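You operate a simulated robot arm through the tools that you are given. There is no shell and no other tool. Be economical: measure what you need, move in short steps, check, and stop when the job is done.

The job below is to be done with a simulated two-armed robot. You get a single attempt, and the scene is never put back.

Task
On the far end of the grey table, fold the blue cloth in half.

It is judged by the outcome, as a careful person would: the job done as asked, and still so three seconds after it is handed in. It fails if anything else is knocked over, pushed out of place, dropped, spilled or broken. Flat cloth is picked up by pressing the open fingertips on it (5 to 10 N) and closing them slowly along it; thin cloth reads only 2 to 8 mm in the jaws.

Robot
Two 7-joint arms with two-finger parallel grippers on one trunk, on a base that drives. Base frame: it is fixed to the floor where the robot stands at the start and does not move with it; the origin is under the middle of the robot, x ahead of it, y to its left, z up; the surface under the hand at the start is at about z = 0.75. Units: m, degrees, N and s.
The left shoulder is at the start at [0.071, 0.156, 1.005], the right one opposite. Places, roughly: far end of the grey table [0.7, 0.2, 0.8]. Payload 3.91 kg a hand.
The tool frame of a hand sits at the grasp point between the pads (the TCP): z along the fingers, y along the line on which they close. The tips reach 0.03 m beyond it. Largest opening 0.11 m; finger width 0.02, thickness 0.01; the body of the gripper, 0.048 by 0.112 m, starts 0.055 m behind the TCP.
Orientation is told as [roll, pitch, yaw] about the base's x, y, z axes, in that order, counted from this pose: with the fingers straight down and closing along the base's y, the tool's x points along the base's -x, its y along +y and its z along -z.

Tools
- The arms move only by the tool move_arm. It takes "left_steps", "right_steps" or both (then of equal length, played together; a hand with none holds still); each is a list of rows, each a list of 7 numbers: the shift along the base's x, y, z in units of 25 mm (1.0 is 25 mm), then the turn, a rotation vector about the base's x, y, z in units of 5 degrees (1.0 is 5 degrees), then the opening, from 0 (shut) to 1 (fully open). In form: [[dx, dy, dz, rx, ry, rz, grip], ...]. A call has 1 to 20 rows; each row shifts and turns the commanded pose from where the row before left it. A call with a number of a shift or a turn outside -1 to 1 is refused whole. Each row takes 0.2 s and may step no farther than 0.05 m and 8.6 degrees from the row before; otherwise, or with a gripper value out of range, the whole call is refused. A pose out of reach is approached as far as the arm can. The call stops where the force on the tool passes 40 N (or 10 N more than at its start, if that is more) or the arm is blocked; 0.2 s more then pass. Each finger travels about 0.108 m/s and halts on what it meets, pressing with about 22 N; the grip force reading is that of the motor and also rises with nothing between the fingers. The clock runs only during rows and for 0.2 s after the last one: add rows that do not move to give the fingers time. It gives the time, the measured TCP pose, the force on the tool (base axes), the opening and the grip force at its end, in the units of the frame above (readings bear some noise), with the torque about the TCP (base axes, N m) and any sound that the robot's microphone picked up, and new pictures: "pictures" is both (left out), scene, wrist or none (wrist: the cameras of the hands that moved).
- Cameras (640 x 400 px; columns grow to the right, rows downward): "scene" is now at [0.1339, 0.0271, 1.2286]; the picture's right is [0.34, -0.94, 0.00], its down [-0.55, -0.20, -0.81] and it looks along [0.76, 0.28, -0.58] (base axes); focal length 288 px, centre (320, 200). "left" rides on the left gripper at [0.072, -0.017, -0.104] in its tool frame; the picture's right is [0.23, 0.97, 0.00], its down [-0.76, 0.18, -0.62] and it looks along [-0.61, 0.14, 0.78] (tool axes); focal length 222 px, centre (320, 200). "right" rides on the right gripper at [0.072, 0.017, -0.103] in its tool frame; the picture's right is [-0.23, 0.97, 0.00], its down [-0.76, -0.18, -0.62] and it looks along [-0.61, -0.14, 0.78] (tool axes); focal length 222 px, centre (320, 200). There is no depth. A picture from a camera that has moved, and an enlarged one, comes with that camera's place and axes in the base frame and with its lens.
- raise_lower(by): slides the trunk up (or, below 0, down) by that many m; the arms and the scene camera ride with it, the base frame stays. It gives what a move gives, with no picture.
- steer(legs): drives the robot by 1 to 6 legs, each [ahead, left, turn to the left] in m, m and degrees, along the robot's own axes; the way and the turn of a leg run together, so that a leg with both is an arc; at most 1.5 m and 180 degrees a leg. The arms and the cameras ride along, it lands a little off, and it stops where it bumps. It gives what a move gives, and a new picture of the scene camera.
- head_to(pan, tilt): turns the head with the scene camera to pan (to the left, within 86 degrees either way) and tilt (down, from -29 to 69), counted from straight ahead of the robot. It gives what a move gives, and a new picture of the scene camera.
- inspect(camera, box): a new picture of the part [left, top, right, bottom] of that camera's present view, enlarged. It takes no simulated time.
- hand_in(): hands the job in; it is judged then, once.

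Work in short steps. Places have to be worked out from the pictures, the camera data and where the tool is seen: move nearer, look again, correct. Check each grasp and each placing, and mend what went wrong. You have 120 turns and 260 pictures in all, those below and enlarged ones among them. Open the grippers and draw the arms clear of the work before you hand the job in, unless the task says otherwise; then end with one line.

The tools are called after "Request:" as a command line: name --argument value ..., lists and objects as JSON in quotes. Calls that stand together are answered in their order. move_arm: Moves the arms, as the interface text tells. Its arguments: {"type":"object","properties":{"left_steps":{"type":"array"},"right_steps":{"type":"array"},"pictures":{"type":"string","enum":["both","scene","wrist","none"]}},"required":[]} The other tools are called the same way: raise_lower (by) slides the trunk up or down; steer (legs) drives the base; head_to (pan, tilt) turns the head that bears the scene camera; inspect (camera, box) takes an enlarged picture of a part of a camera's view; hand_in () hands the job in.

At the start:

```text
clock: 0.0
left_tcp_pos: [0.4913, 0.513, 0.9444]
left_tool_rot: [0.1, 0.0, 0.0]
left_contact_force: [-0.2, 0.0, 0.3]
left_ft_torque: [0.01, 0.02, -0.01]
left_grip_width: 0.1099
left_grip_force: 0.0
right_tcp_pos: [0.8965, 0.0085, 0.9215]
right_tool_rot: [0.1, 0.1, 0.0]
right_contact_force: [-0.4, -1.0, 0.5]
right_ft_torque: [0.02, -0.02, 0.01]
right_grip_width: 0.1103
right_grip_force: 0.2
trunk travel left (down, up): [-0.45, 0.49]
robot x, y, heading: [0.0016, -0.0035, -0.2]
head pan, tilt: [20.0, 35.8]
```

scene: 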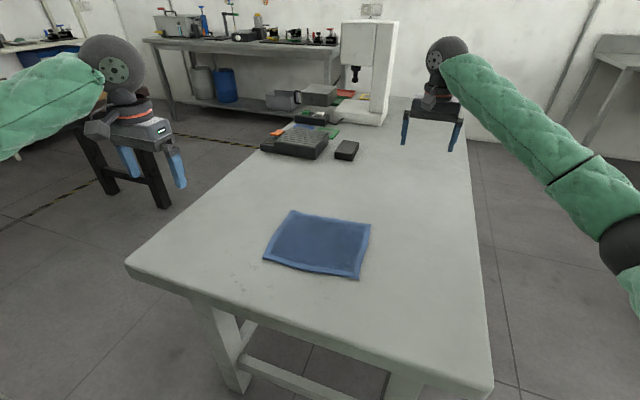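
right: 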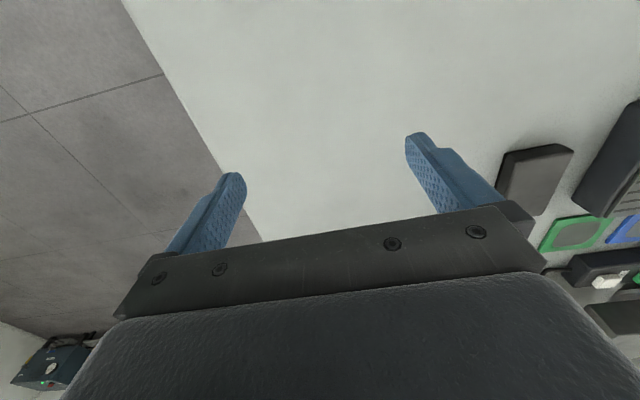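
left: 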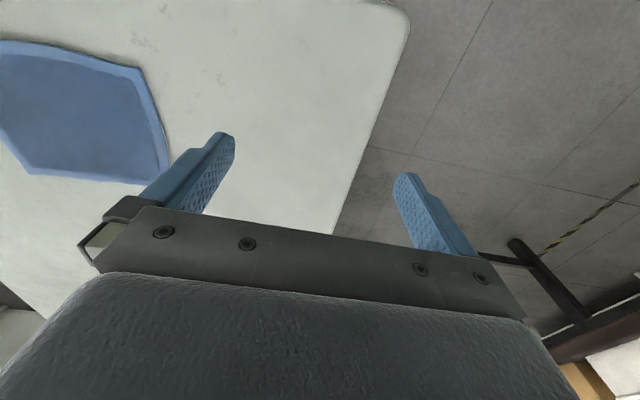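

The cloth is about 0.2 m square, x 0.50–0.71 and y 0.09–0.31. I plan to fold the far edge toward the near one with both hands, so I'm bringing both hands above the far corners first.

Request:
move_arm --left_steps '[[0.88, -0.9, -0.28, 0, 0, 0, 0.35], [0.88, -0.9, -0.28, 0, 0, 0, 0.35], [0.88, -0.9, -0.28, 0, 0, 0, 0.35], [0.88, -0.9, -0.28, 0, 0, 0, 0.35], [0.88, -0.9, -0.28, 0, 0, 0, 0.35], [0.88, -0.9, -0.28, 0, 0, 0, 0.35], [0.88, -0.9, -0.28, 0, 0, 0, 0.35], [0.88, -0.9, -0.28, 0, 0, 0, 0.35], [0.88, -0.9, -0.28, 0, 0, 0, 0.35], [0, 0, 0, 0, 0, 0, 0.35]]' --right_steps '[[-0.87, 0.45, -0.18, 0, 0, 0, 0.35], [-0.87, 0.45, -0.18, 0, 0, 0, 0.35], [-0.87, 0.45, -0.18, 0, 0, 0, 0.35], [-0.87, 0.45, -0.18, 0, 0, 0, 0.35], [-0.87, 0.45, -0.18, 0, 0, 0, 0.35], [-0.87, 0.45, -0.18, 0, 0, 0, 0.35], [-0.87, 0.45, -0.18, 0, 0, 0, 0.35], [-0.87, 0.45, -0.18, 0, 0, 0, 0.35], [-0.87, 0.45, -0.18, 0, 0, 0, 0.35], [0, 0, 0, 0, 0, 0, 0.35]]'

```text
clock: 2.2
left_tcp_pos: [0.6891, 0.3112, 0.8817]
left_tool_rot: [-0.1, 0.1, 0.0]
left_contact_force: [-0.8, 0.7, -0.1]
left_ft_torque: [0.0, -0.01, 0.01]
left_grip_width: 0.0383
left_grip_force: 0.1
right_tcp_pos: [0.701, 0.1085, 0.8797]
right_tool_rot: [0.0, 0.0, 0.1]
right_contact_force: [-0.4, 0.2, -0.2]
right_ft_torque: [-0.01, -0.04, 0.02]
right_grip_width: 0.0383
right_grip_force: 0.0
trunk travel left (down, up): [-0.45, 0.49]
robot x, y, heading: [0.0012, 0.0004, 0.2]
head pan, tilt: [20.0, 35.8]
camera scene: at [0.1335, 0.0272, 1.2287], right [0.34, -0.94, 0.0], down [-0.55, -0.2, -0.81], along [0.76, 0.28, -0.58], focal length 288 px, centre (320, 200)
camera right: at [0.6293, 0.1262, 0.9842], right [0.23, 0.97, 0.0], down [0.76, -0.18, 0.62], along [0.61, -0.14, -0.78], focal length 222 px, centre (320, 200)
camera left: at [0.617, 0.2941, 0.9845], right [-0.23, 0.97, 0.0], down [0.76, 0.18, 0.62], along [0.61, 0.14, -0.78], focal length 222 px, centre (320, 200)
```

scene: 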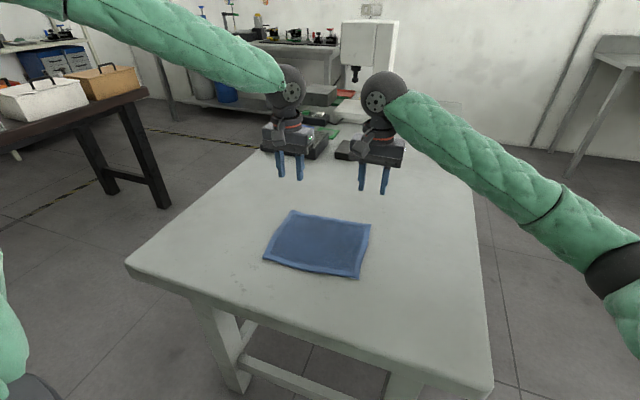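
right: 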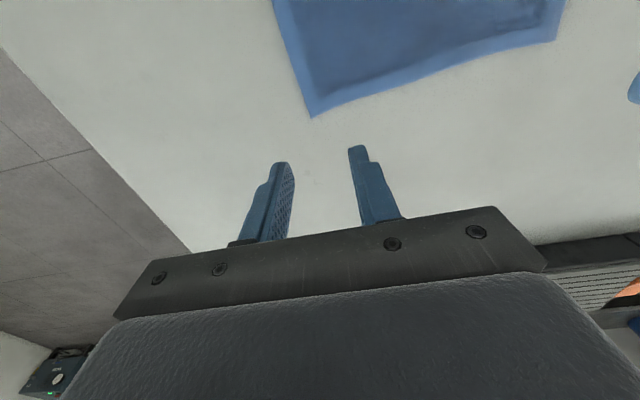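
left: 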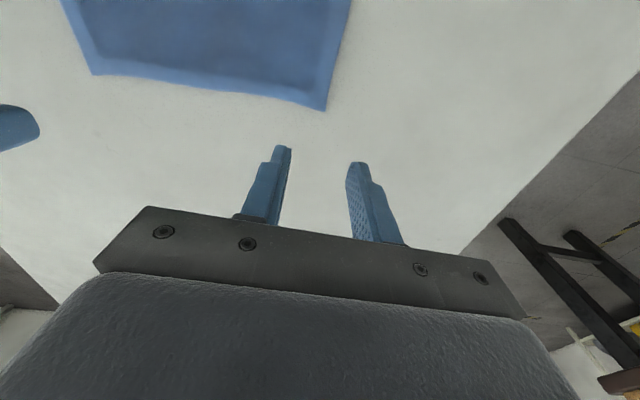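

The wrist cameras agree with the scene view: table top z≈0.75, far corners at about (0.704, 0.100) and (0.685, 0.314), and the cloth is yawed about 5°. I'm moving over the grasp points just inside the corners, yawing to match, and dropping to about 15 mm above.

Request:
move_arm --left_steps '[[-0.56, -0.96, 0, 0, 0, 1, 0.3], [0, 0, -0.85, 0, 0, 0, 0.3], [0, 0, -0.85, 0, 0, 0, 0.3], [0, 0, -0.85, 0, 0, 0, 0.3], [0, 0, -0.85, 0, 0, 0, 0.3], [0, 0, 0, 0, 0, 0, 0.3]]' --right_steps '[[-0.48, 0.78, 0, 0, 0, 1, 0.3], [0, 0, -0.85, 0, 0, 0, 0.3], [0, 0, -0.85, 0, 0, 0, 0.3], [0, 0, -0.85, 0, 0, 0, 0.3], [0, 0, -0.85, 0, 0, 0, 0.3], [0, 0, 0, 0, 0, 0, 0.3]]'

```text
clock: 3.6
left_tcp_pos: [0.6735, 0.2867, 0.7974]
left_tool_rot: [0.1, 0.0, 5.0]
left_contact_force: [-0.1, -0.4, -0.1]
left_ft_torque: [-0.01, 0.0, -0.01]
left_grip_width: 0.0332
left_grip_force: 0.0
right_tcp_pos: [0.6888, 0.1272, 0.7949]
right_tool_rot: [0.0, 0.1, 5.0]
right_contact_force: [-0.2, 0.1, 0.0]
right_ft_torque: [0.01, 0.01, 0.01]
right_grip_width: 0.0328
right_grip_force: 0.0
trunk travel left (down, up): [-0.45, 0.49]
robot x, y, heading: [-0.0016, 0.0021, -0.1]
head pan, tilt: [20.0, 35.8]
camera scene: at [0.1337, 0.027, 1.2287], right [0.34, -0.94, 0.0], down [-0.55, -0.2, -0.81], along [0.76, 0.28, -0.58], focal length 288 px, centre (320, 200)
camera right: at [0.6159, 0.139, 0.8989], right [0.14, 0.99, 0.0], down [0.77, -0.11, 0.62], along [0.62, -0.09, -0.78], focal length 222 px, centre (320, 200)
camera left: at [0.6038, 0.263, 0.9002], right [-0.31, 0.95, 0.0], down [0.74, 0.24, 0.62], along [0.59, 0.19, -0.78], focal length 222 px, centre (320, 200)
```

scene: 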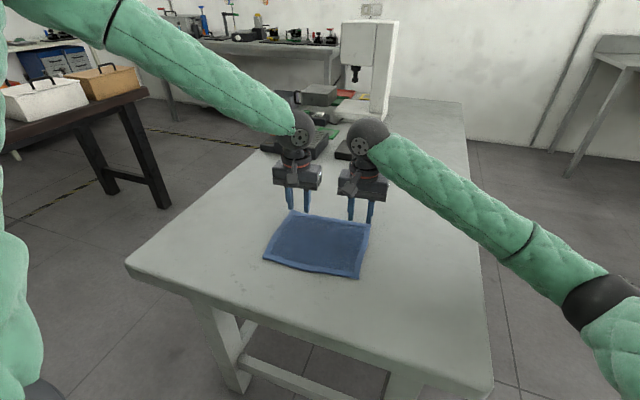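
right: 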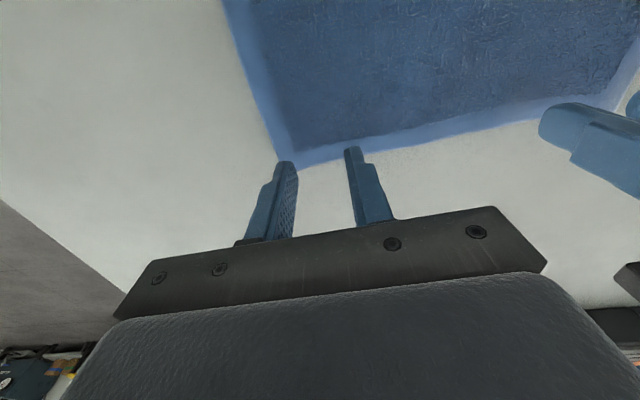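
left: 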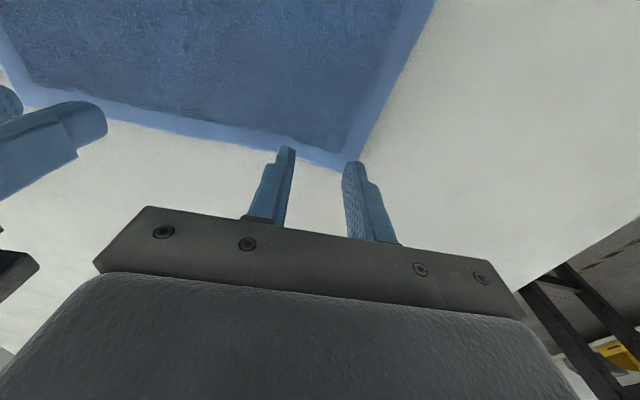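

The corners now read (0.697, 0.098) and (0.683, 0.308), so I'm nudging the fingertips fully onto the cloth. Then I'll creep down to contact.

Request:
move_arm --left_steps '[[-0.08, -0.3, 0, 0, 0, 0, 0.3], [0, 0, -0.3, 0, 0, 0, 0.3], [0, 0, -0.15, 0, 0, 0, 0.3], [0, 0, 0, 0, 0, 0, 0.3]]' --right_steps '[[-0.24, 0.04, 0, 0, 0, 0, 0.3], [0, 0, -0.3, 0, 0, 0, 0.3], [0, 0, -0.08, 0, 0, 0, 0.3], [0, 0, 0, 0, 0, 0, 0.3]]' --pictures "wrist"

```text
clock: 4.6
left_tcp_pos: [0.6739, 0.2784, 0.7866]
left_tool_rot: [0.0, 0.1, 5.0]
left_contact_force: [-0.2, 0.4, 0.4]
left_ft_torque: [-0.03, -0.02, -0.03]
left_grip_width: 0.0331
left_grip_force: 0.2
right_tcp_pos: [0.6835, 0.1281, 0.7855]
right_tool_rot: [0.0, -0.1, 5.0]
right_contact_force: [-0.8, -1.0, 0.7]
right_ft_torque: [-0.02, 0.01, 0.0]
right_grip_width: 0.0332
right_grip_force: 0.0
trunk travel left (down, up): [-0.45, 0.49]
robot x, y, heading: [0.0001, -0.0057, -0.2]
head pan, tilt: [20.0, 35.8]
camera right: at [0.6102, 0.1396, 0.8893], right [0.14, 0.99, 0.0], down [0.77, -0.11, 0.62], along [0.62, -0.09, -0.78], focal length 222 px, centre (320, 200)
camera left: at [0.6022, 0.2555, 0.8891], right [-0.31, 0.95, 0.0], down [0.74, 0.24, 0.62], along [0.59, 0.19, -0.78], focal length 222 px, centre (320, 200)
```

right: 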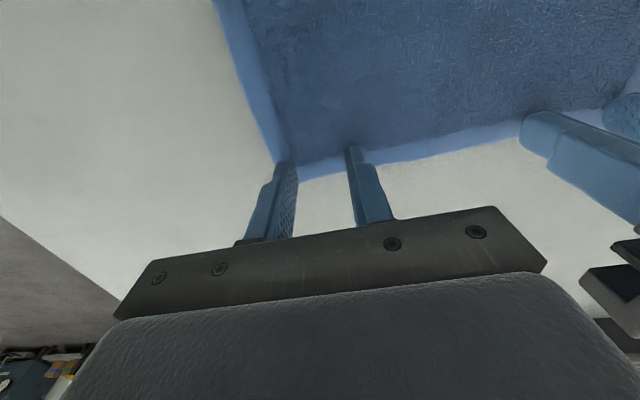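
left: 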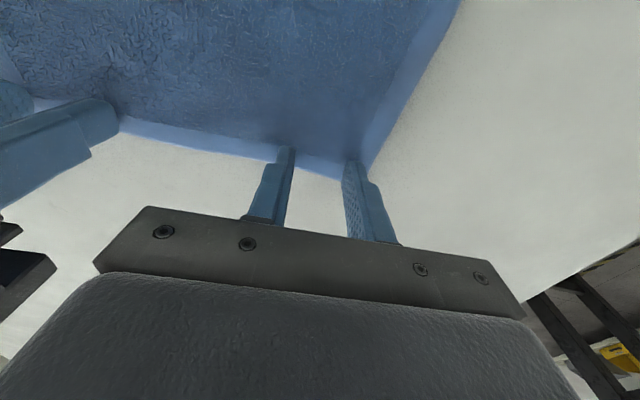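

There's no contact yet at TCP z≈0.786. I'm continuing down in 2 mm steps, with the right hand shifted 4 mm inward.

Request:
move_arm --left_steps '[[0, 0, -0.08, 0, 0, 0, 0.3], [0, 0, -0.08, 0, 0, 0, 0.3], [0, 0, 0, 0, 0, 0, 0.3]]' --right_steps '[[0, 0.15, -0.08, 0, 0, 0, 0.3], [0, 0, -0.08, 0, 0, 0, 0.3], [0, 0, 0, 0, 0, 0, 0.3]]' --pictures "none"

```text
clock: 5.4
left_tcp_pos: [0.6716, 0.2775, 0.7838]
left_tool_rot: [0.1, 0.0, 5.0]
left_contact_force: [1.3, 0.2, 6.2]
left_ft_torque: [0.06, 0.03, -0.03]
left_grip_width: 0.0328
left_grip_force: 0.0
right_tcp_pos: [0.6833, 0.1317, 0.7823]
right_tool_rot: [0.0, -0.2, 5.0]
right_contact_force: [2.8, -1.5, 11.4]
right_ft_torque: [-0.07, -0.07, 0.01]
right_grip_width: 0.0328
right_grip_force: 0.2
trunk travel left (down, up): [-0.45, 0.49]
robot x, y, heading: [-0.0041, -0.0025, 0.1]
head pan, tilt: [20.0, 35.8]
```

Contact: left 6 N, right 11 N. I'm easing the right a touch and closing both slowly.

Request:
move_arm --left_steps '[[0, 0, -0.02, 0, 0, 0, 0.27], [0, 0, 0, 0, 0, 0, 0.24], [0, 0, 0, 0, 0, 0, 0.21], [0, 0, 0, 0, 0, 0, 0.18], [0, 0, 0, 0, 0, 0, 0.15], [0, 0, 0, 0, 0, 0, 0.12], [0, 0, 0, 0, 0, 0, 0.09], [0, 0, 0, 0, 0, 0, 0.06], [0, 0, 0, 0, 0, 0, 0.03], [0, 0, 0, 0, 0, 0, 0], [0, 0, 0, 0, 0, 0, 0], [0, 0, 0, 0, 0, 0, 0]]' --right_steps '[[0, 0, 0.03, 0, 0, 0, 0.27], [0, 0, 0, 0, 0, 0, 0.24], [0, 0, 0, 0, 0, 0, 0.21], [0, 0, 0, 0, 0, 0, 0.18], [0, 0, 0, 0, 0, 0, 0.15], [0, 0, 0, 0, 0, 0, 0.12], [0, 0, 0, 0, 0, 0, 0.09], [0, 0, 0, 0, 0, 0, 0.06], [0, 0, 0, 0, 0, 0, 0.03], [0, 0, 0, 0, 0, 0, 0], [0, 0, 0, 0, 0, 0, 0], [0, 0, 0, 0, 0, 0, 0]]'

```text
clock: 8.0
left_tcp_pos: [0.6736, 0.2788, 0.7839]
left_tool_rot: [0.1, 0.0, 5.1]
left_contact_force: [1.7, -14.4, 13.7]
left_ft_torque: [-0.43, -0.04, 0.03]
left_grip_width: 0.0043
left_grip_force: 21.9
right_tcp_pos: [0.6819, 0.1309, 0.7832]
right_tool_rot: [0.1, -0.1, 4.9]
right_contact_force: [-2.3, 15.0, 5.5]
right_ft_torque: [0.48, 0.05, 0.01]
right_grip_width: 0.004
right_grip_force: 21.6
trunk travel left (down, up): [-0.45, 0.49]
robot x, y, heading: [0.003, 0.0006, 0.1]
head pan, tilt: [20.0, 35.8]
camera scene: at [0.1328, 0.0267, 1.2288], right [0.34, -0.94, 0.0], down [-0.55, -0.2, -0.81], along [0.76, 0.28, -0.58], focal length 288 px, centre (320, 200)
camera right: at [0.6092, 0.1432, 0.8872], right [0.14, 0.99, 0.0], down [0.77, -0.11, 0.62], along [0.62, -0.09, -0.78], focal length 222 px, centre (320, 200)
camera left: at [0.6014, 0.2552, 0.8856], right [-0.31, 0.95, 0.0], down [0.74, 0.24, 0.62], along [0.59, 0.19, -0.78], focal length 222 px, centre (320, 200)
```

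scene: 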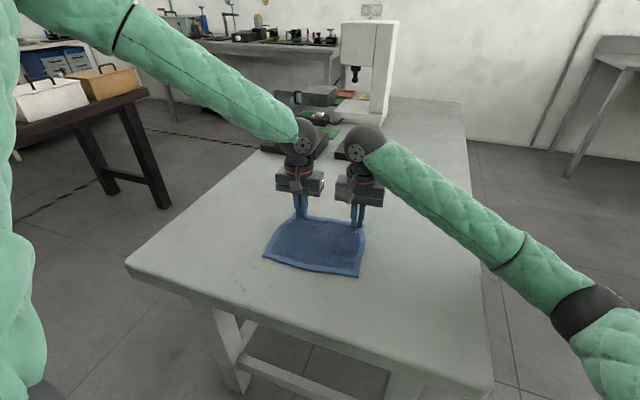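
right: 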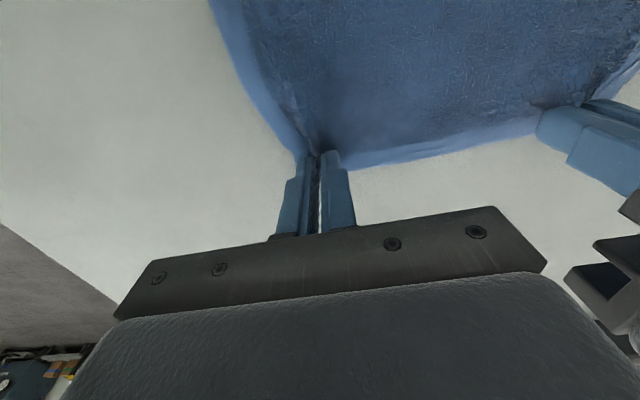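
left: 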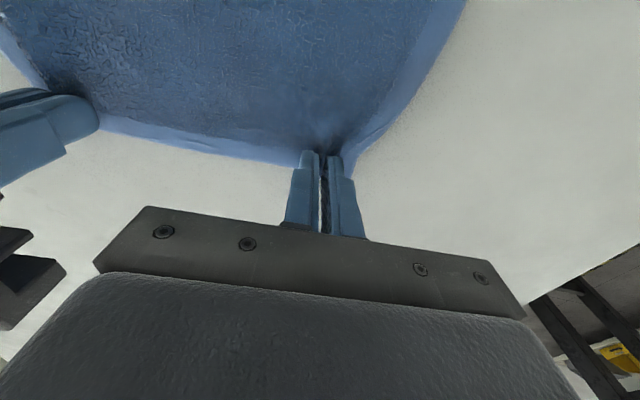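

Both hands hold cloth (about 4 mm) with roughly 15 N of tension between them. I'm easing the hands toward each other and playing the first half of the fold arc (radius about 0.08 m).

Request:
move_arm --left_steps '[[0, -0.25, 0.2, 0, 0, 0, 0], [-0.11, -0.11, 0.6, 0, 0, 0, 0], [-0.32, -0.03, 0.73, 0, 0, 0, 0], [-0.51, -0.045, 0.63, 0, 0, 0, 0], [-0.66, -0.06, 0.48, 0, 0, 0, 0], [-0.77, -0.07, 0.3, 0, 0, 0, 0], [-0.83, -0.075, 0.1, 0, 0, 0, 0], [0, 0, 0, 0, 0, 0, 0]]' --right_steps '[[0, 0.25, 0.2, 0, 0, 0, 0], [-0.11, 0.09, 0.6, 0, 0, 0, 0], [-0.32, -0.03, 0.73, 0, 0, 0, 0], [-0.51, -0.045, 0.63, 0, 0, 0, 0], [-0.66, -0.06, 0.48, 0, 0, 0, 0], [-0.77, -0.07, 0.3, 0, 0, 0, 0], [-0.83, -0.075, 0.1, 0, 0, 0, 0], [0, 0, 0, 0, 0, 0, 0]]'

```text
clock: 9.8
left_tcp_pos: [0.5936, 0.2623, 0.8571]
left_tool_rot: [0.0, 0.1, 5.0]
left_contact_force: [-0.5, -0.3, 1.0]
left_ft_torque: [-0.02, 0.0, 0.0]
left_grip_width: 0.0041
left_grip_force: 22.2
right_tcp_pos: [0.6032, 0.1322, 0.859]
right_tool_rot: [0.0, -0.1, 5.0]
right_contact_force: [-0.3, -0.2, 0.3]
right_ft_torque: [-0.02, -0.02, 0.01]
right_grip_width: 0.0037
right_grip_force: 22.0
trunk travel left (down, up): [-0.45, 0.49]
robot x, y, heading: [-0.003, -0.0052, 0.1]
head pan, tilt: [20.0, 35.8]
camera scene: at [0.1344, 0.0271, 1.2285], right [0.34, -0.94, 0.0], down [-0.55, -0.2, -0.81], along [0.76, 0.28, -0.59], focal length 288 px, centre (320, 200)
camera right: at [0.5304, 0.1444, 0.9628], right [0.14, 0.99, 0.0], down [0.77, -0.11, 0.62], along [0.62, -0.09, -0.78], focal length 222 px, centre (320, 200)
camera left: at [0.5224, 0.2391, 0.9605], right [-0.31, 0.95, 0.0], down [0.74, 0.24, 0.62], along [0.59, 0.19, -0.78], focal length 222 px, centre (320, 200)
```

scene: 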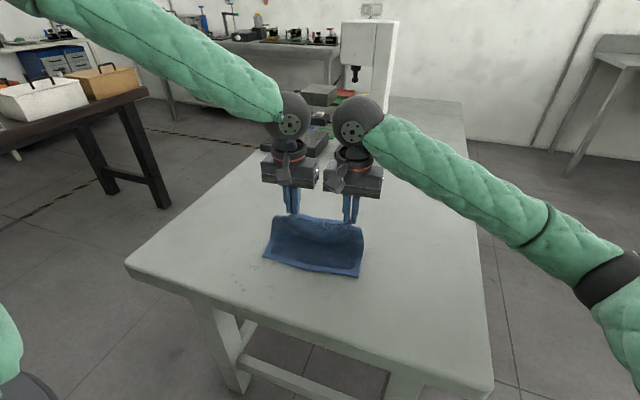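
right: 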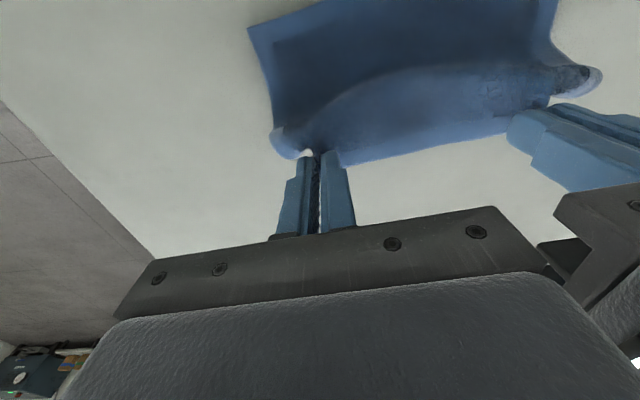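
left: 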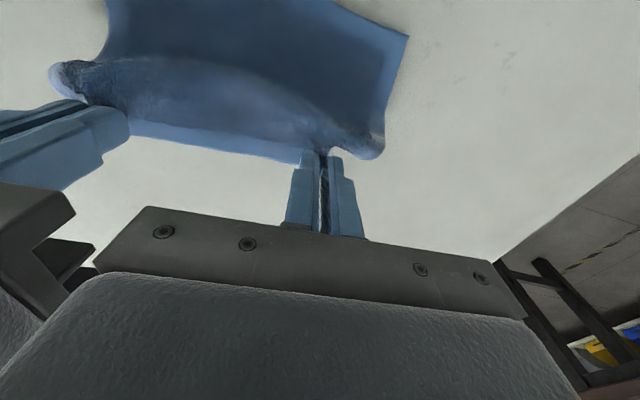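

The cloth is hanging in a clean half-lift and the near edge has stayed put at about (0.527, 0.090) to (0.508, 0.305). I'm playing the second half of the arc down onto the near edge, stopping a few mm above.

Request:
move_arm --left_steps '[[-0.71, 0.01, -0.1, 0, 0, 0, 0], [-0.69, 0.01, -0.3, 0, 0, 0, 0], [-0.62, 0.02, -0.46, 0, 0, 0, 0], [-0.48, 0.02, -0.6, 0, 0, 0, 0], [-0.31, 0.02, -0.65, 0, 0, 0, 0], [-0.11, 0, -0.5, 0, 0, 0, 0], [0, 0, 0, 0, 0, 0, 0]]' --right_steps '[[-0.7, -0.06, -0.1, 0, 0, 0, 0], [-0.68, -0.06, -0.3, 0, 0, 0, 0], [-0.6, -0.06, -0.46, 0, 0, 0, 0], [-0.46, -0.06, -0.6, 0, 0, 0, 0], [-0.3, -0.06, -0.65, 0, 0, 0, 0], [-0.1, 0, -0.5, 0, 0, 0, 0], [0, 0, 0, 0, 0, 0, 0]]'

```text
clock: 11.4
left_tcp_pos: [0.5192, 0.2644, 0.7922]
left_tool_rot: [0.0, 0.0, 5.0]
left_contact_force: [0.2, -2.3, 5.1]
left_ft_torque: [-0.08, -0.02, 0.0]
left_grip_width: 0.0038
left_grip_force: 21.8
right_tcp_pos: [0.532, 0.1256, 0.793]
right_tool_rot: [0.1, -0.1, 5.0]
right_contact_force: [0.0, 2.2, 2.5]
right_ft_torque: [0.05, 0.04, 0.03]
right_grip_width: 0.0037
right_grip_force: 22.4
trunk travel left (down, up): [-0.45, 0.49]
robot x, y, heading: [-0.0009, -0.0017, -0.1]
head pan, tilt: [20.0, 35.8]
camera scene: at [0.1335, 0.0269, 1.2288], right [0.34, -0.94, 0.0], down [-0.55, -0.2, -0.81], along [0.76, 0.28, -0.58], focal length 288 px, centre (320, 200)
camera right: at [0.459, 0.1369, 0.8974], right [0.14, 0.99, 0.0], down [0.77, -0.11, 0.62], along [0.62, -0.09, -0.78], focal length 222 px, centre (320, 200)
camera left: at [0.4483, 0.2413, 0.8953], right [-0.31, 0.95, 0.0], down [0.74, 0.24, 0.62], along [0.59, 0.19, -0.78], focal length 222 px, centre (320, 200)
```

scene: 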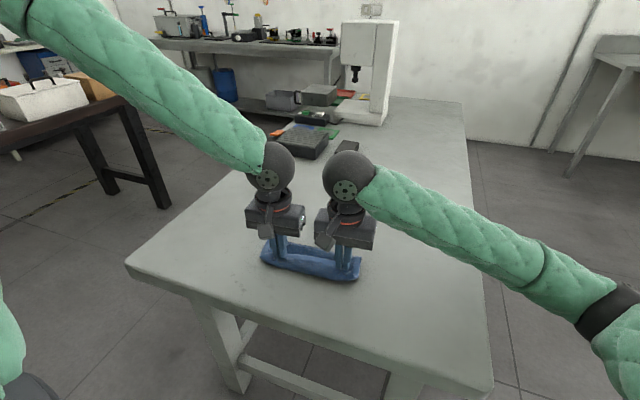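
right: 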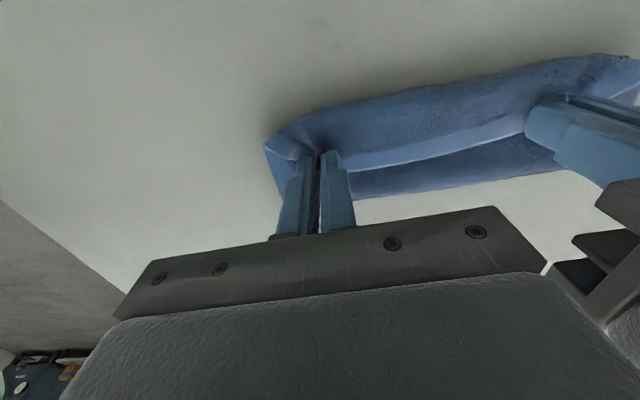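
left: 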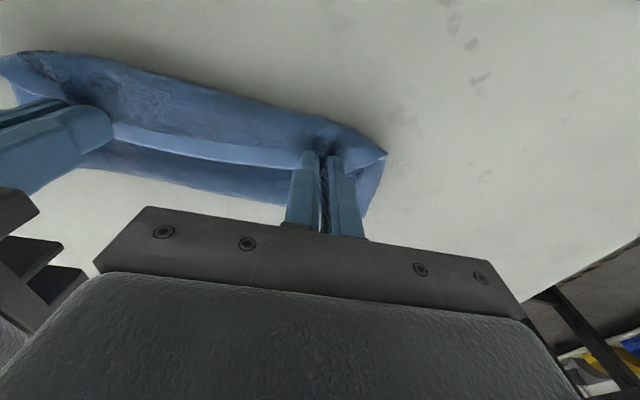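

The held hem seems to still face away from me, with the cloth curling around under the tips. I'm enlarging the views before releasing.

Request:
inspect --camera "scene" --box '[220, 200, 400, 310]'

Request:
inspect --camera "right" --box '[240, 40, 640, 240]'

```text
3.56 times, centred on (310, 255) of scene
camera zoom: at [0.1335, 0.0269, 1.2288], right [0.34, -0.94, 0.0], down [-0.55, -0.2, -0.81], along [0.76, 0.28, -0.58], focal length 1025 px, centre (356, 4)
```

zoom: 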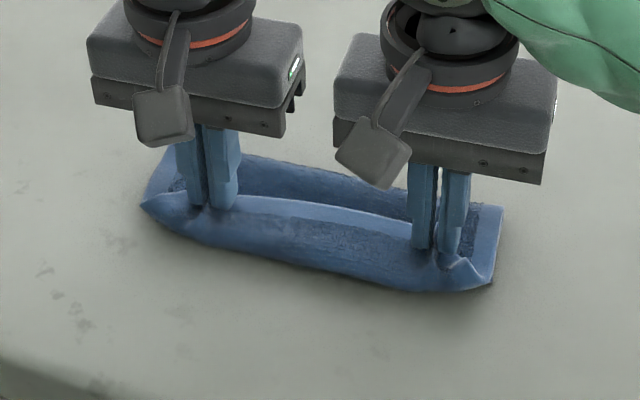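

```text
1.60 times, centred on (440, 140) of right
camera zoom: at [0.459, 0.1369, 0.8974], right [0.14, 0.99, 0.0], down [0.77, -0.11, 0.62], along [0.62, -0.09, -0.78], focal length 355 px, centre (128, 296)
```

zoom: 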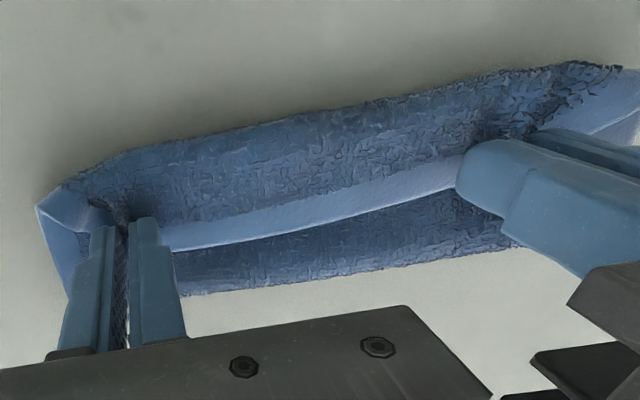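

Confirmed: because the fingers stayed vertical, the top layer makes an S-bend with the hem still facing forward. I'm raising about 35 mm to take up the slack and pitching the fingers forward 45°, so the flap leans toward the robot before release.

Request:
move_arm --left_steps '[[0, 0, 0.7, 0, 0, 0, 0], [0, 0, 0.7, 0, 0, 0, 0], [0, 0, 0, 0, -1, 0, 0], [0, 0, 0, 0, -1, 0, 0], [0, 0, 0, 0, -1, 0, 0], [0, 0, 0, 0, -1, 0, 0], [0, 0, 0, 0, -1, 0, 0], [0, 0, 0, 0, -1, 0, 0], [0, 0, 0, 0, -1, 0, 0], [0, 0, 0, 0, -1, 0, 0], [0, 0, 0, 0, -1, 0, 0], [0, 0, 0, 0, 0, 0, 0]]' --right_steps '[[0, 0, 0.7, 0, 0, 0, 0], [0, 0, 0.7, 0, 0, 0, 0], [0, 0, 0, 0, -1, 0, 0], [0, 0, 0, 0, -1, 0, 0], [0, 0, 0, 0, -1, 0, 0], [0, 0, 0, 0, -1, 0, 0], [0, 0, 0, 0, -1, 0, 0], [0, 0, 0, 0, -1, 0, 0], [0, 0, 0, 0, -1, 0, 0], [0, 0, 0, 0, -1, 0, 0], [0, 0, 0, 0, -1, 0, 0], [0, 0, 0, 0, 0, 0, 0]]'

Request:
inspect --camera "scene" --box '[220, 200, 400, 310]'

```text
clock: 14.0
left_tcp_pos: [0.5959, 0.2689, 0.8232]
left_tool_rot: [-5.0, -44.7, 7.0]
left_contact_force: [-14.0, -27.2, 0.9]
left_ft_torque: [-0.68, 0.35, -0.64]
left_grip_width: 0.0042
left_grip_force: 21.9
left hand out of reach, approached as far as the arm can: row 6, 7, 8, 9, 10, 11
right_tcp_pos: [0.5322, 0.1251, 0.8291]
right_tool_rot: [-4.9, -44.8, 7.0]
right_contact_force: [13.4, 26.7, -0.9]
right_ft_torque: [0.74, -0.37, 0.47]
right_grip_width: 0.0042
right_grip_force: 21.7
trunk travel left (down, up): [-0.45, 0.49]
robot x, y, heading: [0.0, -0.0011, 0.3]
head pan, tilt: [20.0, 35.8]
camera scene: at [0.1337, 0.0267, 1.2287], right [0.34, -0.94, 0.0], down [-0.55, -0.2, -0.81], along [0.76, 0.28, -0.58], focal length 288 px, centre (320, 200)
camera right: at [0.4082, 0.1372, 0.8503], right [0.1, 0.99, 0.1], down [0.11, -0.11, 0.99], along [0.99, -0.09, -0.12], focal length 222 px, centre (320, 200)
camera left: at [0.4727, 0.2461, 0.8468], right [-0.22, 0.95, -0.22], down [0.09, 0.24, 0.97], along [0.97, 0.19, -0.14], focal length 222 px, centre (320, 200)
```

scene: 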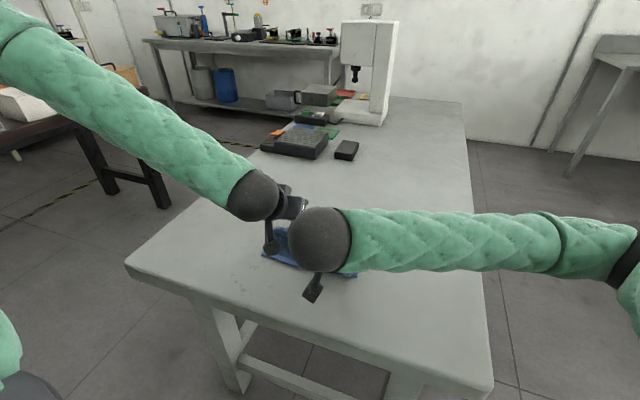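
right: 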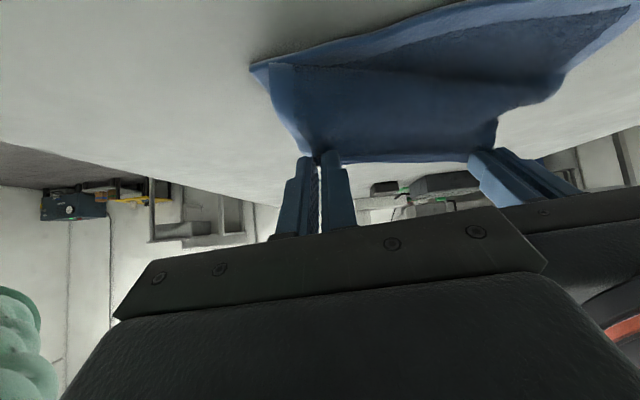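
left: 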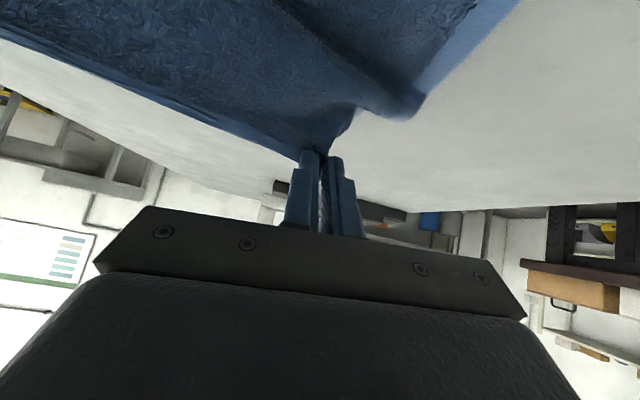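

```text
3.56 times, centred on (310, 255) of scene
camera zoom: at [0.1337, 0.0267, 1.2287], right [0.34, -0.94, 0.0], down [-0.55, -0.2, -0.81], along [0.76, 0.28, -0.58], focal length 1025 px, centre (356, 4)
```

zoom: 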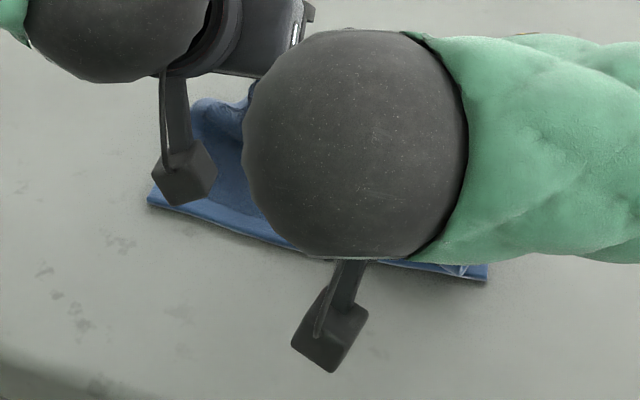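

The left arm can't reach that tilt near the body, so it drifted forward and is stretching the cloth. I'm bringing both back to about 15° of tilt with the flap leaning toward the robot, then checking.

Request:
move_arm --left_steps '[[0, 0, 0, 0, 1, 0, 0], [0, 0, 0, 0, 1, 0, 0], [0, 0, 0, 0, 1, 0, 0], [0, 0, 0, 0, 1, 0, 0], [0.2, 0, 0.1, 0, 1, 0, 0], [0.2, 0, 0.1, 0, 1, 0, 0], [0, 0, 0, 0, 1, 0, 0], [0, 0, 0, 0, 0, 0, 0]]' --right_steps '[[0, 0, 0, 0, 1, 0, 0], [0, 0, 0, 0, 1, 0, 0], [0, 0, 0, 0, 1, 0, 0], [0, 0, 0, 0, 1, 0, 0], [0.2, 0, 0.1, 0, 1, 0, 0], [0.2, 0, 0.1, 0, 1, 0, 0], [0, 0, 0, 0, 1, 0, 0], [0, 0, 0, 0, 0, 0, 0]]'

Request:
inspect --camera "scene" --box '[220, 200, 400, 310]'

```text
clock: 15.8
left_tcp_pos: [0.6067, 0.2689, 0.8282]
left_tool_rot: [-0.8, -10.0, 5.1]
left_contact_force: [-13.4, -27.6, 1.0]
left_ft_torque: [-0.88, 0.43, -0.15]
left_grip_width: 0.0045
left_grip_force: 22.5
right_tcp_pos: [0.5414, 0.1256, 0.8325]
right_tool_rot: [-0.9, -10.0, 5.1]
right_contact_force: [13.9, 29.0, -0.3]
right_ft_torque: [0.92, -0.46, -0.09]
right_grip_width: 0.005
right_grip_force: 22.0
trunk travel left (down, up): [-0.45, 0.49]
robot x, y, heading: [-0.0024, 0.0018, 0.0]
head pan, tilt: [20.0, 35.8]
camera scene: at [0.1336, 0.027, 1.2287], right [0.34, -0.94, 0.0], down [-0.55, -0.2, -0.81], along [0.76, 0.28, -0.58], focal length 288 px, centre (320, 200)
camera right: at [0.4527, 0.137, 0.9233], right [0.14, 0.99, 0.02], down [0.66, -0.11, 0.75], along [0.74, -0.09, -0.66], focal length 222 px, centre (320, 200)
camera left: at [0.5187, 0.2464, 0.9181], right [-0.31, 0.95, -0.05], down [0.62, 0.24, 0.74], along [0.72, 0.19, -0.67], focal length 222 px, centre (320, 200)
```

scene: 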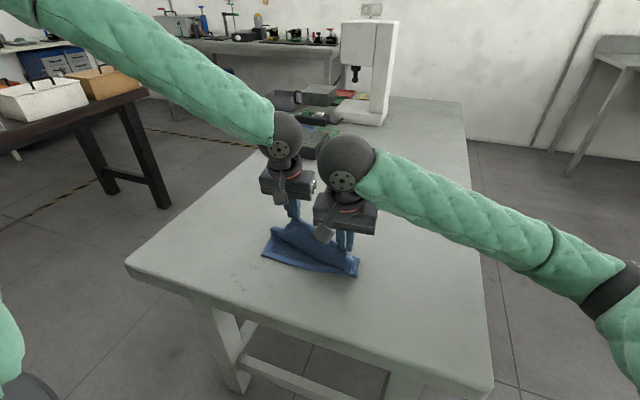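
right: 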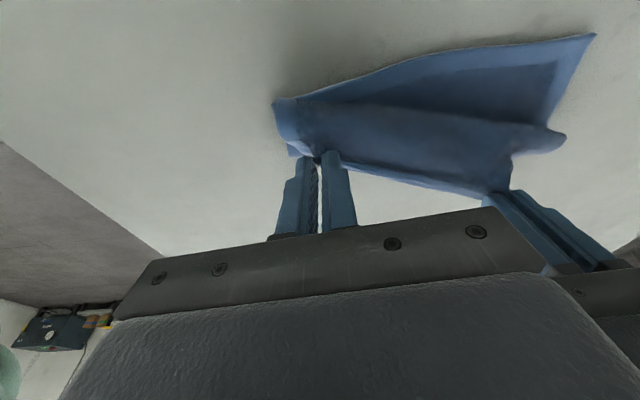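
left: 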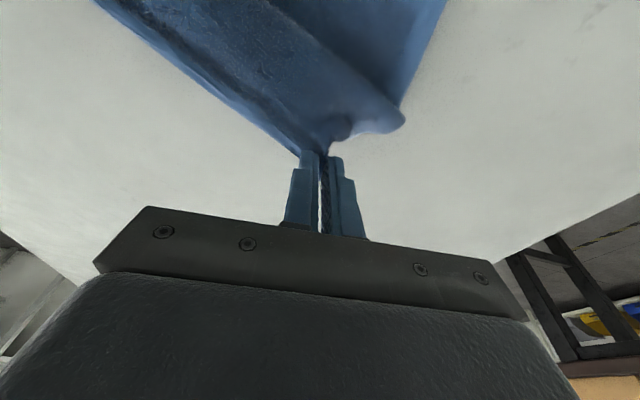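

```text
3.56 times, centred on (310, 255) of scene
camera zoom: at [0.1336, 0.027, 1.2287], right [0.34, -0.94, 0.0], down [-0.55, -0.2, -0.81], along [0.76, 0.28, -0.58], focal length 1025 px, centre (356, 4)
```

zoom: 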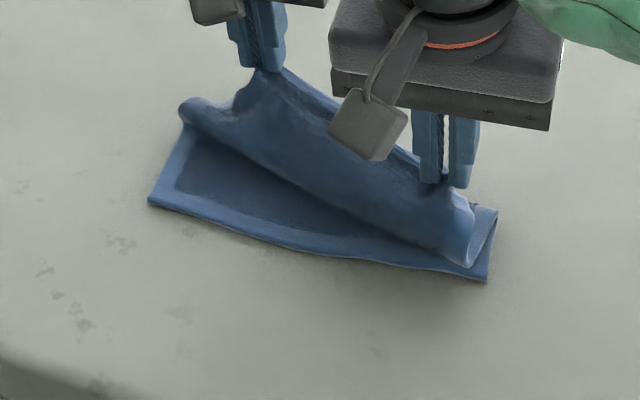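

The left hand has to move back about 75 mm in x to match the right. The bottom layer is still in place.

Request:
move_arm --left_steps '[[-0.75, -0.05, 0.08, 0, 0, 0, 0], [-0.75, -0.05, 0.08, 0, 0, 0, 0], [-0.75, -0.05, 0.08, 0, 0, 0, 0], [-0.75, 0, 0, 0, 0, 0, 0], [0, 0, 0, 0, 0, 0, 0]]'

Request:
inspect --camera "scene" --box '[220, 200, 400, 310]'

```text
clock: 17.0
left_tcp_pos: [0.5314, 0.2656, 0.8352]
left_tool_rot: [-0.9, -10.0, 5.1]
left_contact_force: [0.4, -1.7, 0.0]
left_ft_torque: [-0.03, 0.04, -0.02]
left_grip_width: 0.0035
left_grip_force: 21.9
right_tcp_pos: [0.5431, 0.1261, 0.8343]
right_tool_rot: [-0.9, -10.0, 5.1]
right_contact_force: [-1.1, 0.6, 0.3]
right_ft_torque: [0.05, 0.0, 0.02]
right_grip_width: 0.0033
right_grip_force: 22.6
trunk travel left (down, up): [-0.45, 0.49]
robot x, y, heading: [0.0004, -0.0028, 0.1]
head pan, tilt: [20.0, 35.8]
camera scene: at [0.1341, 0.027, 1.2286], right [0.34, -0.94, 0.0], down [-0.55, -0.2, -0.81], along [0.76, 0.28, -0.59], focal length 288 px, centre (320, 200)
camera left: at [0.4437, 0.2433, 0.9239], right [-0.31, 0.95, -0.05], down [0.62, 0.24, 0.74], along [0.72, 0.19, -0.67], focal length 222 px, centre (320, 200)
```

scene: 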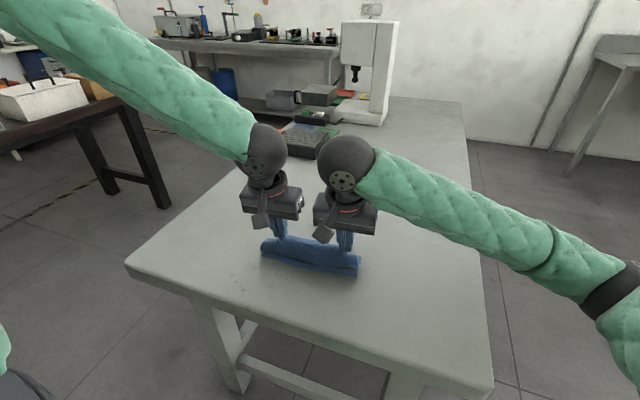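
left: 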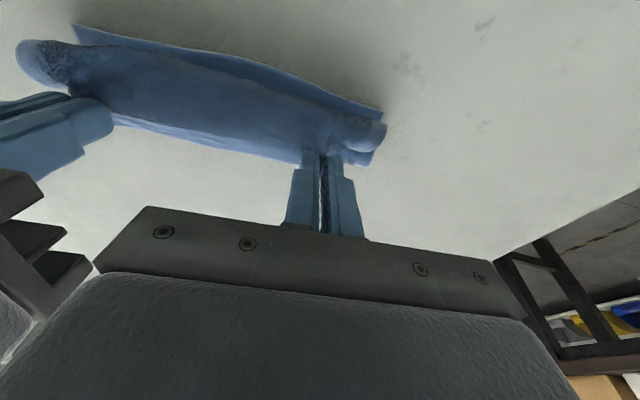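

```text
3.56 times, centred on (310, 255) of scene
camera zoom: at [0.1341, 0.027, 1.2286], right [0.34, -0.94, 0.0], down [-0.55, -0.2, -0.81], along [0.76, 0.28, -0.59], focal length 1025 px, centre (356, 4)
```

zoom: 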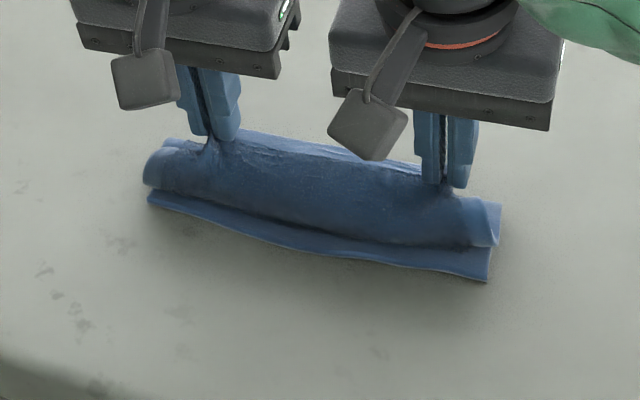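

Both hands are level again, and the fold is at x≈0.60. I'm pulling toward the robot to take out the bulge, then lowering so the top layer lies taut over the bottom one.

Request:
move_arm --left_steps '[[-0.4, 0, -0.3, 0, 0, 0, 0], [-0.4, 0, -0.4, 0, 0, 0, 0], [-0.2, 0, -0.5, 0, 0, 0, 0], [-0.1, 0, -0.4, 0, 0, 0, 0], [0, 0, -0.15, 0, 0, 0, 0], [0, 0, 0, 0, 0, 0, 0]]' --right_steps '[[-0.4, 0, -0.3, 0, 0, 0, 0], [-0.4, 0, -0.4, 0, 0, 0, 0], [-0.2, 0, -0.5, 0, 0, 0, 0], [-0.1, 0, -0.4, 0, 0, 0, 0], [0, 0, -0.15, 0, 0, 0, 0], [0, 0, 0, 0, 0, 0, 0]]'

Request:
inspect --camera "scene" --box '[220, 200, 400, 310]'

```text
clock: 18.4
left_tcp_pos: [0.5033, 0.266, 0.7914]
left_tool_rot: [-0.9, -9.9, 5.1]
left_contact_force: [-0.3, -1.1, 1.6]
left_ft_torque: [-0.04, -0.05, 0.0]
left_grip_width: 0.0037
left_grip_force: 22.4
right_tcp_pos: [0.5141, 0.1249, 0.7901]
right_tool_rot: [-0.9, -10.1, 5.1]
right_contact_force: [-1.9, 3.2, 10.5]
right_ft_torque: [0.1, -0.06, -0.02]
right_grip_width: 0.0034
right_grip_force: 22.0
trunk travel left (down, up): [-0.45, 0.49]
robot x, y, heading: [0.0013, 0.0008, -0.1]
head pan, tilt: [20.0, 35.8]
camera scene: at [0.1331, 0.0269, 1.2288], right [0.34, -0.94, 0.0], down [-0.55, -0.2, -0.81], along [0.76, 0.28, -0.58], focal length 288 px, centre (320, 200)
camera right: at [0.4243, 0.1367, 0.88], right [0.14, 0.99, 0.03], down [0.65, -0.11, 0.75], along [0.74, -0.09, -0.66], focal length 222 px, centre (320, 200)
camera left: at [0.4154, 0.2434, 0.8808], right [-0.31, 0.95, -0.05], down [0.62, 0.24, 0.74], along [0.72, 0.19, -0.67], focal length 222 px, centre (320, 200)
```

scene: 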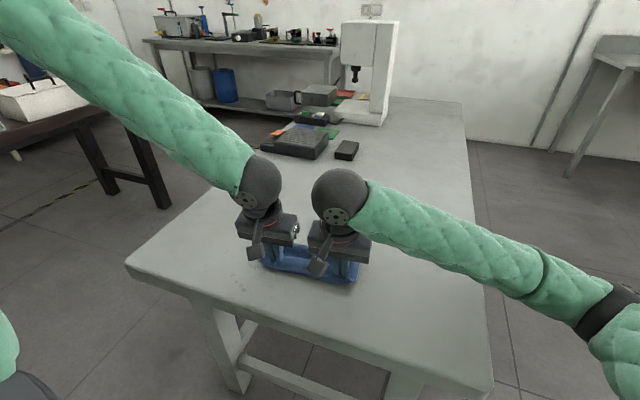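
right: 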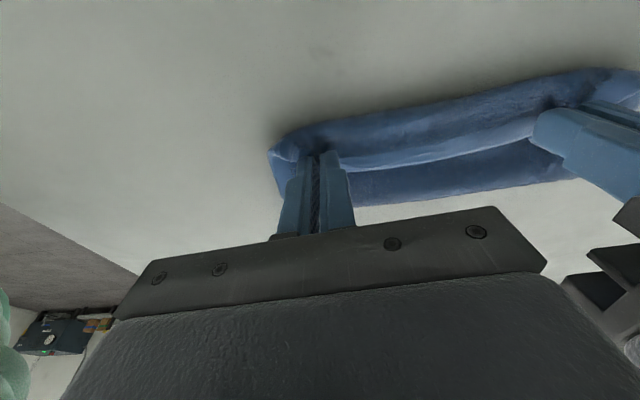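
left: 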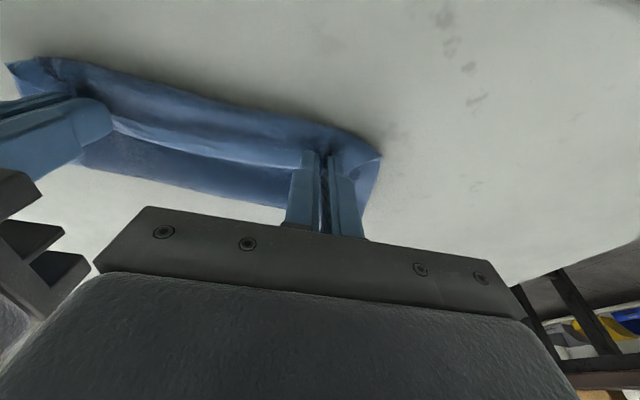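

```text
3.56 times, centred on (310, 255) of scene
camera zoom: at [0.1331, 0.0269, 1.2288], right [0.34, -0.94, 0.0], down [-0.55, -0.2, -0.81], along [0.76, 0.28, -0.58], focal length 1025 px, centre (356, 4)
```

zoom: 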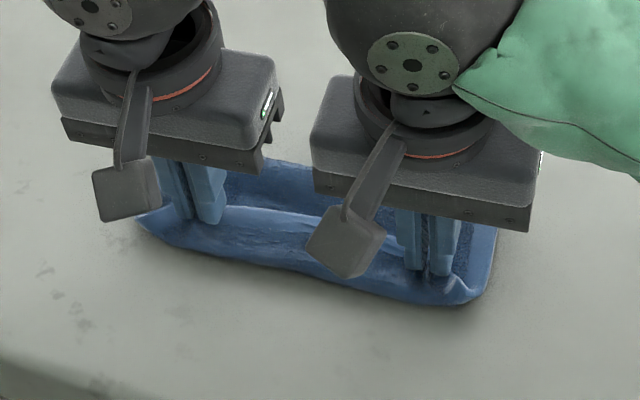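

The top layer now lies over the bottom with only the hem strip turned up at the fingers. I'm opening both hands and lifting straight up to see how it settles.

Request:
move_arm --left_steps '[[0, 0, 0.1, 0, 0, 0, 0.15], [0, 0, 0, 0, 0, 0, 0.3], [-0.1, 0, 1, 0, 0, 0, 0.3], [-0.1, 0, 1, 0, 0, 0, 0.3], [0, 0, 1, 0, 0, 0, 0.3], [0, 0, 1, 0, 0, 0, 0.3], [0, 0.5, 0.5, 0, 0, 0, 0.3]]' --right_steps '[[0, 0, 0.1, 0, 0, 0, 0.15], [0, 0, 0, 0, 0, 0, 0.3], [-0.1, 0, 1, 0, 0, 0, 0.3], [-0.1, 0, 1, 0, 0, 0, 0.3], [0, 0, 1, 0, 0, 0, 0.3], [0, 0, 1, 0, 0, 0, 0.3], [0, -0.5, 0.5, 0, 0, 0, 0.3]]'

Request:
inspect --camera "scene" --box '[220, 200, 400, 310]'

```text
clock: 20.0
left_tcp_pos: [0.499, 0.2782, 0.9057]
left_tool_rot: [-1.0, -9.9, 5.1]
left_contact_force: [0.4, -0.6, 0.1]
left_ft_torque: [0.0, 0.01, 0.02]
left_grip_width: 0.0328
left_grip_force: 0.1
right_tcp_pos: [0.509, 0.114, 0.9041]
right_tool_rot: [-1.0, -10.0, 5.1]
right_contact_force: [-0.4, -1.0, 0.0]
right_ft_torque: [0.01, 0.0, 0.02]
right_grip_width: 0.0332
right_grip_force: 0.1
trunk travel left (down, up): [-0.45, 0.49]
robot x, y, heading: [-0.0016, -0.0001, 0.1]
head pan, tilt: [20.0, 35.8]
camera scene: at [0.1333, 0.0271, 1.2287], right [0.34, -0.94, 0.0], down [-0.55, -0.2, -0.81], along [0.76, 0.28, -0.58], focal length 288 px, centre (320, 200)
camera right: at [0.4189, 0.1246, 0.9943], right [0.14, 0.99, 0.02], down [0.65, -0.11, 0.75], along [0.74, -0.09, -0.66], focal length 222 px, centre (320, 200)
camera left: at [0.4113, 0.2554, 0.9954], right [-0.31, 0.95, -0.05], down [0.62, 0.24, 0.74], along [0.72, 0.19, -0.67], focal length 222 px, centre (320, 200)
```

scene: 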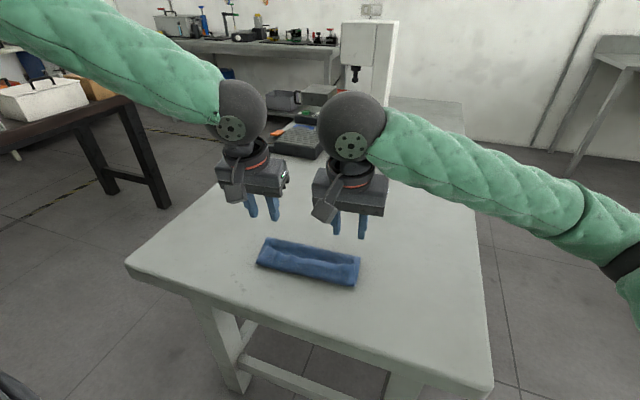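
right: 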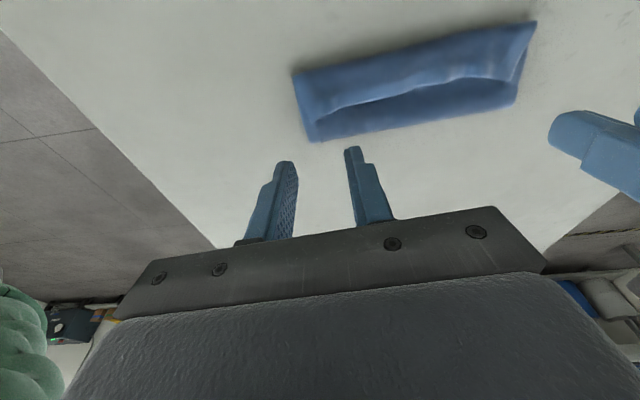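
left: 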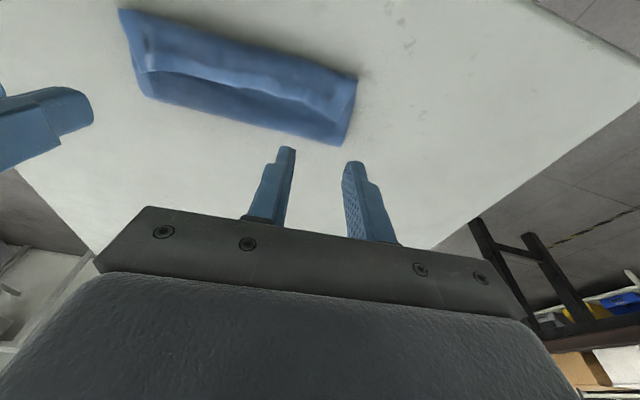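

```text
3.56 times, centred on (310, 255) of scene
camera zoom: at [0.1333, 0.0271, 1.2287], right [0.34, -0.94, 0.0], down [-0.55, -0.2, -0.81], along [0.76, 0.28, -0.58], focal length 1025 px, centre (356, 4)
```

zoom: 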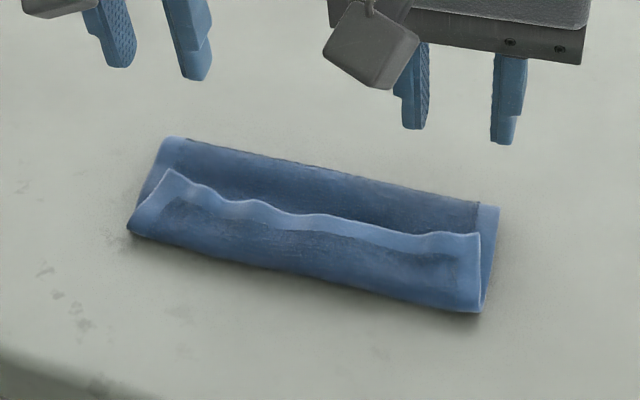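

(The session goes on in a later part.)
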